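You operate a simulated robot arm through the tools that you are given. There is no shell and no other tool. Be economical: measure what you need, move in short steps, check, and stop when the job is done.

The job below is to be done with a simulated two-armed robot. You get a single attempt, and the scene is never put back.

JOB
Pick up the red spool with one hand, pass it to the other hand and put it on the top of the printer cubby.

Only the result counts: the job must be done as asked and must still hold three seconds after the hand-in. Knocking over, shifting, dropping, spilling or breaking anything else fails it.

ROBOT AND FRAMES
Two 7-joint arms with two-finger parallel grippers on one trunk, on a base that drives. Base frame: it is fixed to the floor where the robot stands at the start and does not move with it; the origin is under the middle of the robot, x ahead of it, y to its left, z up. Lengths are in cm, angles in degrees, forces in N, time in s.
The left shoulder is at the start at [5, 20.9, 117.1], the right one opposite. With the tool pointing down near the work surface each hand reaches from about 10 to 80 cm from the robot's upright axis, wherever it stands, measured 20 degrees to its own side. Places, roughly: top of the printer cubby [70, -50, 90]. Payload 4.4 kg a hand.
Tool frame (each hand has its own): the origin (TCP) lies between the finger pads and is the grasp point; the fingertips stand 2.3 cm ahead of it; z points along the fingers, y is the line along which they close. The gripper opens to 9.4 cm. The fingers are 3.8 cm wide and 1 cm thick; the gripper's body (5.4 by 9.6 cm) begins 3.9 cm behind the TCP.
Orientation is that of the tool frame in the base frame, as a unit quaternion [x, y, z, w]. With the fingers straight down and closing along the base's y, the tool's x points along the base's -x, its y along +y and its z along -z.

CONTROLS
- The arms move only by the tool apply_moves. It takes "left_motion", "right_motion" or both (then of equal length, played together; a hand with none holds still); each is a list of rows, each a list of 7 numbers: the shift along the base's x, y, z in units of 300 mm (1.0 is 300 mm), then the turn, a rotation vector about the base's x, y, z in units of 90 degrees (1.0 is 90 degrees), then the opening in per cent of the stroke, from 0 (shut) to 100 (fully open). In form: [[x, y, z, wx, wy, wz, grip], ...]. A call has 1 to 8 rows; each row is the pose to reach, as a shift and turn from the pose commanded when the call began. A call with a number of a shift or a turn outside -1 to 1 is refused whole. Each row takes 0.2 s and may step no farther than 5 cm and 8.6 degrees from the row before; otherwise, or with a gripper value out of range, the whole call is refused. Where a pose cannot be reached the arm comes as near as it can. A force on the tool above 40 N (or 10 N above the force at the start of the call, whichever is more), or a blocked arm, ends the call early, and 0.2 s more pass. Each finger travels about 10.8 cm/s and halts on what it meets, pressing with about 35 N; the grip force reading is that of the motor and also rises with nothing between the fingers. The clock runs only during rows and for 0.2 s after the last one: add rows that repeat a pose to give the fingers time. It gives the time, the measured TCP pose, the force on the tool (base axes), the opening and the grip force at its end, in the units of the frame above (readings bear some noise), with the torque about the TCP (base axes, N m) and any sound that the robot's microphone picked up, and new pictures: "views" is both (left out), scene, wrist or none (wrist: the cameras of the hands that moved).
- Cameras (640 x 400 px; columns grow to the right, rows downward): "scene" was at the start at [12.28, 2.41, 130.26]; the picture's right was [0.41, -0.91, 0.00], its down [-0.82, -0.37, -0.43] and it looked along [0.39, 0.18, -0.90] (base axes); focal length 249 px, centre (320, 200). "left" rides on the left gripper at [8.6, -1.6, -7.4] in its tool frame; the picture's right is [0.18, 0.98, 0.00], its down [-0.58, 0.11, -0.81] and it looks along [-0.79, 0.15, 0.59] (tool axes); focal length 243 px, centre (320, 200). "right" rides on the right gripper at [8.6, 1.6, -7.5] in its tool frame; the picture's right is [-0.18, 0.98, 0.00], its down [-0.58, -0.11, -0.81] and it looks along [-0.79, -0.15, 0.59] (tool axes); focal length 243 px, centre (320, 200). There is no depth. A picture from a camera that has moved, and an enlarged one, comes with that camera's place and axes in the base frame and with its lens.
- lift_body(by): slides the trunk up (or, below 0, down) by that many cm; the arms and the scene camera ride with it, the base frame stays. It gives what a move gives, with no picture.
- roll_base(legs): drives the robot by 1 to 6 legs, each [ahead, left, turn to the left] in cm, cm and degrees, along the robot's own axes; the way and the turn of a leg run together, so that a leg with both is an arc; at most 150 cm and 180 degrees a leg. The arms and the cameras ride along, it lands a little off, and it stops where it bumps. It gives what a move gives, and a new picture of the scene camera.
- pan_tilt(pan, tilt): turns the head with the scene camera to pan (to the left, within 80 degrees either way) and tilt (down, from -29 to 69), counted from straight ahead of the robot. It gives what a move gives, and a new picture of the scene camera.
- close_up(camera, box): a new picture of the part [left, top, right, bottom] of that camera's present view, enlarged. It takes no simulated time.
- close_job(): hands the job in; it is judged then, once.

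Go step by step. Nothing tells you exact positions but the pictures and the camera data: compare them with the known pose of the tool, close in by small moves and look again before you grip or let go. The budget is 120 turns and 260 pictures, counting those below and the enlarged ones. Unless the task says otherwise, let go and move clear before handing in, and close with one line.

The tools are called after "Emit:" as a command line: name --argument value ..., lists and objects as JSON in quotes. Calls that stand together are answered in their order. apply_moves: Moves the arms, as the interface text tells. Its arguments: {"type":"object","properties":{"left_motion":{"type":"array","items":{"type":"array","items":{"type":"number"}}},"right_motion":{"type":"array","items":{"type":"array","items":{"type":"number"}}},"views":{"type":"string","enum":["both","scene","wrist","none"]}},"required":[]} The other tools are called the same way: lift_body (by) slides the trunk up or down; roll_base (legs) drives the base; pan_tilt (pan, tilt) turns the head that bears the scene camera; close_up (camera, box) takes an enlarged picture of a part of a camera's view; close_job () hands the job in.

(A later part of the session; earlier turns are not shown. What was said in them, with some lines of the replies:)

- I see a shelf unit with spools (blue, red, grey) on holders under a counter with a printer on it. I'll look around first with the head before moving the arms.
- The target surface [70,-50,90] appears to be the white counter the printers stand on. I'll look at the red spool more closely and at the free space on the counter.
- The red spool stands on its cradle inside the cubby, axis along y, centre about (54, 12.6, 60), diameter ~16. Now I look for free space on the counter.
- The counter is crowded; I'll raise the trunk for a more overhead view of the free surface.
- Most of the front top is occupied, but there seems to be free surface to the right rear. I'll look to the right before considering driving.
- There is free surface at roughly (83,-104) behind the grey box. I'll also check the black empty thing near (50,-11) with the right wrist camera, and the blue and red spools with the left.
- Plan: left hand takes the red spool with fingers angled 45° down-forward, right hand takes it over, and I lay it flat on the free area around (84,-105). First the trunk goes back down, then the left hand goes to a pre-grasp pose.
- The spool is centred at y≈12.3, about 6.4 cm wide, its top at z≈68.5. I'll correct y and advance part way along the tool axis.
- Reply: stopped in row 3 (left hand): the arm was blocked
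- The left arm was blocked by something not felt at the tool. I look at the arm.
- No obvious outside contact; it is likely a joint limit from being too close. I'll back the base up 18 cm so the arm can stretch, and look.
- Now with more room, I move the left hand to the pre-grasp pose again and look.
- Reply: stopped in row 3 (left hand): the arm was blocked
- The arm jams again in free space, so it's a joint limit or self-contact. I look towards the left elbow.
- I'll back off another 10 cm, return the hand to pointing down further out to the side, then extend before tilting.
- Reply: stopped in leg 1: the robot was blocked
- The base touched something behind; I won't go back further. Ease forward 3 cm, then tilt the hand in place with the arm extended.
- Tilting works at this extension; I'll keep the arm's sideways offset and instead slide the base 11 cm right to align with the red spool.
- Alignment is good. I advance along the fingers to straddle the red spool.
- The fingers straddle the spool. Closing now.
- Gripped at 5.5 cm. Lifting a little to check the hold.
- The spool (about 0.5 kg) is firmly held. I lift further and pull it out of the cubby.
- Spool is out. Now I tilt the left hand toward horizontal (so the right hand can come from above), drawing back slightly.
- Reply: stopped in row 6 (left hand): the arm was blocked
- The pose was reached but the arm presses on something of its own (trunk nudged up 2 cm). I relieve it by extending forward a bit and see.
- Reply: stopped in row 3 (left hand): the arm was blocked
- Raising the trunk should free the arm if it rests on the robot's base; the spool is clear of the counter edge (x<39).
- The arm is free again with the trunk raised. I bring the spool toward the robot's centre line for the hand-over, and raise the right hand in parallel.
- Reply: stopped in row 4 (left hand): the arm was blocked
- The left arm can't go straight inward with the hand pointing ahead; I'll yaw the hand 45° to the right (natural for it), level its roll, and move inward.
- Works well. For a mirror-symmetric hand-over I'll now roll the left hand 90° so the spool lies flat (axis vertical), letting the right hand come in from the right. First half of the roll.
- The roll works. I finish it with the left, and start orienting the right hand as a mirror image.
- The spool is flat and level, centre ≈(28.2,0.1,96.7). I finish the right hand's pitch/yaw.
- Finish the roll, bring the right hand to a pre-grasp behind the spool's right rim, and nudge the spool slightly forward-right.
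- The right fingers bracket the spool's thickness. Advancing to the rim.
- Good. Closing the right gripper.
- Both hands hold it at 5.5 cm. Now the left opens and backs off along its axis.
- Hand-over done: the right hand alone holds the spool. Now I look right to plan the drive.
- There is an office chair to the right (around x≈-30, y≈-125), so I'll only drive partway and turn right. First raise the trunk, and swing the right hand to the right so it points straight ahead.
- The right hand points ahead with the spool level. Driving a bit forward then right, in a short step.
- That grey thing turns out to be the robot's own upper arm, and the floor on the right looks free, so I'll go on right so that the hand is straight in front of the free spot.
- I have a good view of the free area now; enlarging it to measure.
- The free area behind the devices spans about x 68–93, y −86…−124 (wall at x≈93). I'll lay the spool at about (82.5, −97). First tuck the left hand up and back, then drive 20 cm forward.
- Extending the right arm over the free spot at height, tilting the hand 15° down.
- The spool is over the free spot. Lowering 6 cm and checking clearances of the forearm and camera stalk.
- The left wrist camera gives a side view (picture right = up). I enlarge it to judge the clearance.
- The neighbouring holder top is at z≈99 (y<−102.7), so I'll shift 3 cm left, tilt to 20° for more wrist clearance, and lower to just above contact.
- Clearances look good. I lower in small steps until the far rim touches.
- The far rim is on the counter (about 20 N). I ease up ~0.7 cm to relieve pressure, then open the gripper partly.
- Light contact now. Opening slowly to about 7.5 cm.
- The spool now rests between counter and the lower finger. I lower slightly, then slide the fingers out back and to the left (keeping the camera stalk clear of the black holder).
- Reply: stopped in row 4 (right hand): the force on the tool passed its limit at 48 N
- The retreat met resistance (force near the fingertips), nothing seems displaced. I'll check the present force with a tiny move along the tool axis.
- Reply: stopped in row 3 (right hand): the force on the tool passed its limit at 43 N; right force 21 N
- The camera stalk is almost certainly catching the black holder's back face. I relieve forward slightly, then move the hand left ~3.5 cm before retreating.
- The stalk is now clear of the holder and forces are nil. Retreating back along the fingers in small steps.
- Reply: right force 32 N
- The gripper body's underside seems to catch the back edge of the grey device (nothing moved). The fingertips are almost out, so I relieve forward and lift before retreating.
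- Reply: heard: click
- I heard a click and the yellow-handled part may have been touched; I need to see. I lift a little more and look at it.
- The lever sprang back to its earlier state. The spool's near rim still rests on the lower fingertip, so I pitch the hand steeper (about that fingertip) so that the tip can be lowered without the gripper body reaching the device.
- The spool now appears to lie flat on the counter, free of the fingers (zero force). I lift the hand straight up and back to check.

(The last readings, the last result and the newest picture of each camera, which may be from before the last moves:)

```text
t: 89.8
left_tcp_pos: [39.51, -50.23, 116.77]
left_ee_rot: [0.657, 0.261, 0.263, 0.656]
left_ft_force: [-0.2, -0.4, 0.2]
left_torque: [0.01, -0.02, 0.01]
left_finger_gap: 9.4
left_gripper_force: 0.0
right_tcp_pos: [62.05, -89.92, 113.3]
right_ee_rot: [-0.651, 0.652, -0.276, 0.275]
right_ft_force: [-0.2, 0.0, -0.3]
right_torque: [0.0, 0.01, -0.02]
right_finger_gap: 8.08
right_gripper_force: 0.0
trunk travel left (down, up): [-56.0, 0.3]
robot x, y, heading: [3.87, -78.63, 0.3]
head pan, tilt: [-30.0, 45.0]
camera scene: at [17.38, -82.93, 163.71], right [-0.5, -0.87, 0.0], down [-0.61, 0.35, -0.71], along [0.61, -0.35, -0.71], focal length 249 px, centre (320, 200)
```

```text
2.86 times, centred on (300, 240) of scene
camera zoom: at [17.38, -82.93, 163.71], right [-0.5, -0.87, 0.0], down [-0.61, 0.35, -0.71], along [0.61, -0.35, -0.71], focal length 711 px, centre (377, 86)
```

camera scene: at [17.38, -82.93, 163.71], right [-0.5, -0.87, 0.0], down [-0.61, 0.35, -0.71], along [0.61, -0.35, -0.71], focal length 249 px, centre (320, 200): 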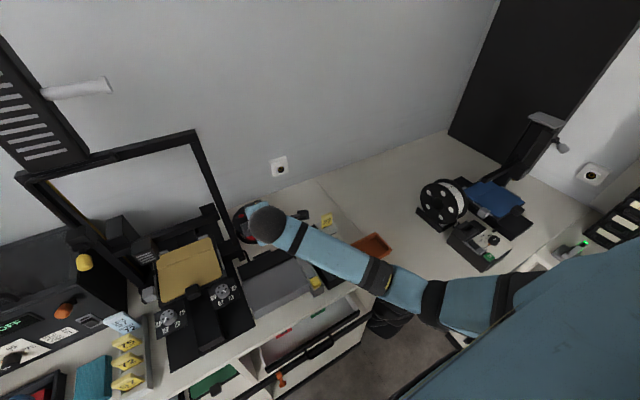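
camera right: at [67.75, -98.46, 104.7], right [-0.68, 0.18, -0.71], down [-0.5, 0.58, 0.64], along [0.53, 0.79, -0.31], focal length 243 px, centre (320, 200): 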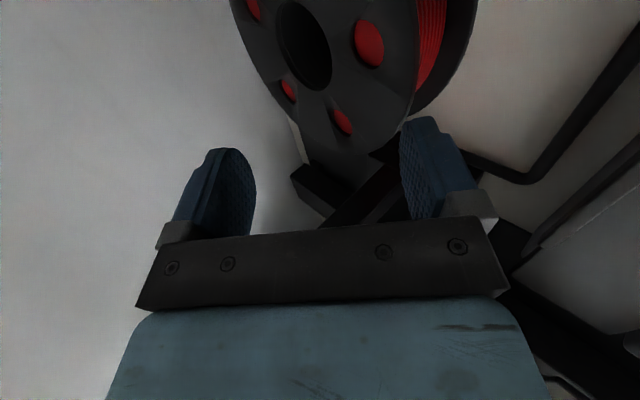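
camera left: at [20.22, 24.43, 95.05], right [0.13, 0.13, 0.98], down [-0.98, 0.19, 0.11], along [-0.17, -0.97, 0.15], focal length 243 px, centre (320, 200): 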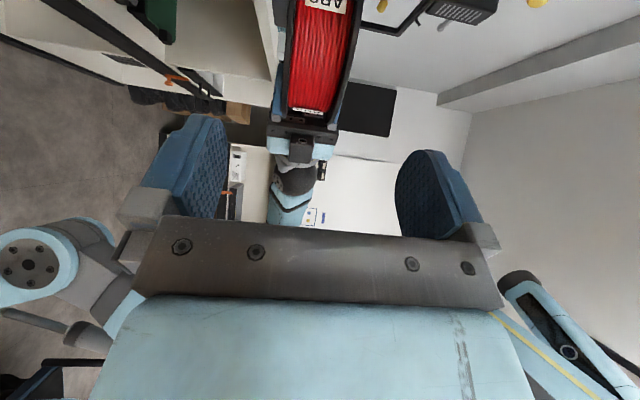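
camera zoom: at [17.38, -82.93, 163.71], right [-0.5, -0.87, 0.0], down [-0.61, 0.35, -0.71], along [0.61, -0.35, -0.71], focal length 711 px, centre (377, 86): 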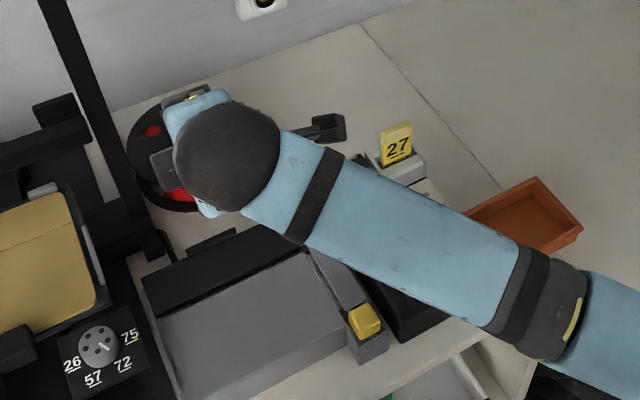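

Hand is clear. Backing the base up 18 cm to view the result.

Emit:
roll_base --legs '[[-18, 0, 0]]'

Emit:
close_up --camera "scene" --box '[180, 130, 400, 290]'

```text
t: 91.3
left_tcp_pos: [21.63, -50.02, 116.75]
left_ee_rot: [0.657, 0.261, 0.262, 0.657]
left_ft_force: [0.0, 0.1, 0.0]
left_torque: [-0.03, -0.02, -0.01]
left_finger_gap: 9.41
left_gripper_force: 0.1
right_tcp_pos: [44.3, -89.92, 113.17]
right_ee_rot: [0.651, -0.651, 0.277, -0.275]
right_ft_force: [0.3, 0.3, 0.4]
right_torque: [0.01, 0.01, 0.04]
right_finger_gap: 8.07
right_gripper_force: 0.1
trunk travel left (down, up): [-56.0, 0.3]
robot x, y, heading: [-14.38, -78.76, 0.3]
head pan, tilt: [-30.0, 45.0]
camera scene: at [-0.42, -82.9, 163.69], right [-0.5, -0.87, 0.0], down [-0.61, 0.35, -0.71], along [0.61, -0.35, -0.71], focal length 249 px, centre (320, 200)
```

scene: 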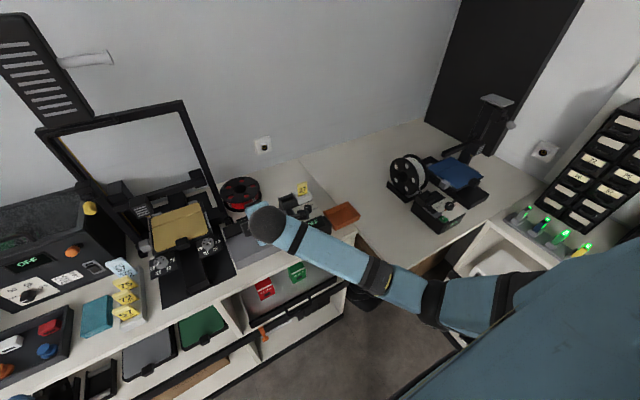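

```text
2.50 times, centred on (290, 210) of scene
camera zoom: at [-0.42, -82.9, 163.69], right [-0.5, -0.87, 0.0], down [-0.61, 0.35, -0.71], along [0.61, -0.35, -0.71], focal length 622 px, centre (395, 175)
```

zoom: 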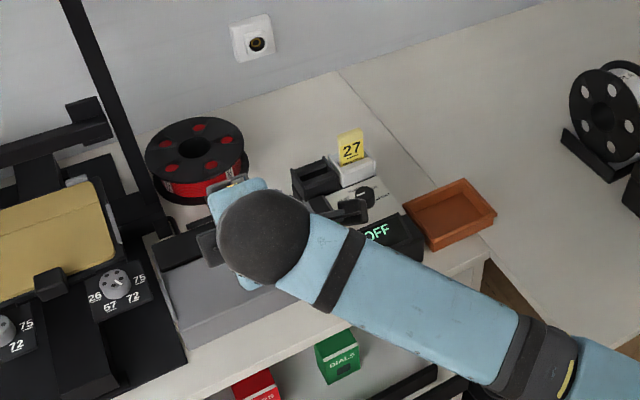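

The red spool lies flat and still on top of the printer cubby, both hands are clear and everything else looks in place, so I hand in.

Emit:
close_job

```text
The job is handed in.
```

The left hand picked up the red spool and passed it to the right hand, which laid it flat on top of the printer cubby. While letting go, the right hand pressed up to 48 N against something behind it. I also heard a click, and a yellow-handled lever on the grey device seemed to go down and spring back. The last pictures showed nothing out of place.
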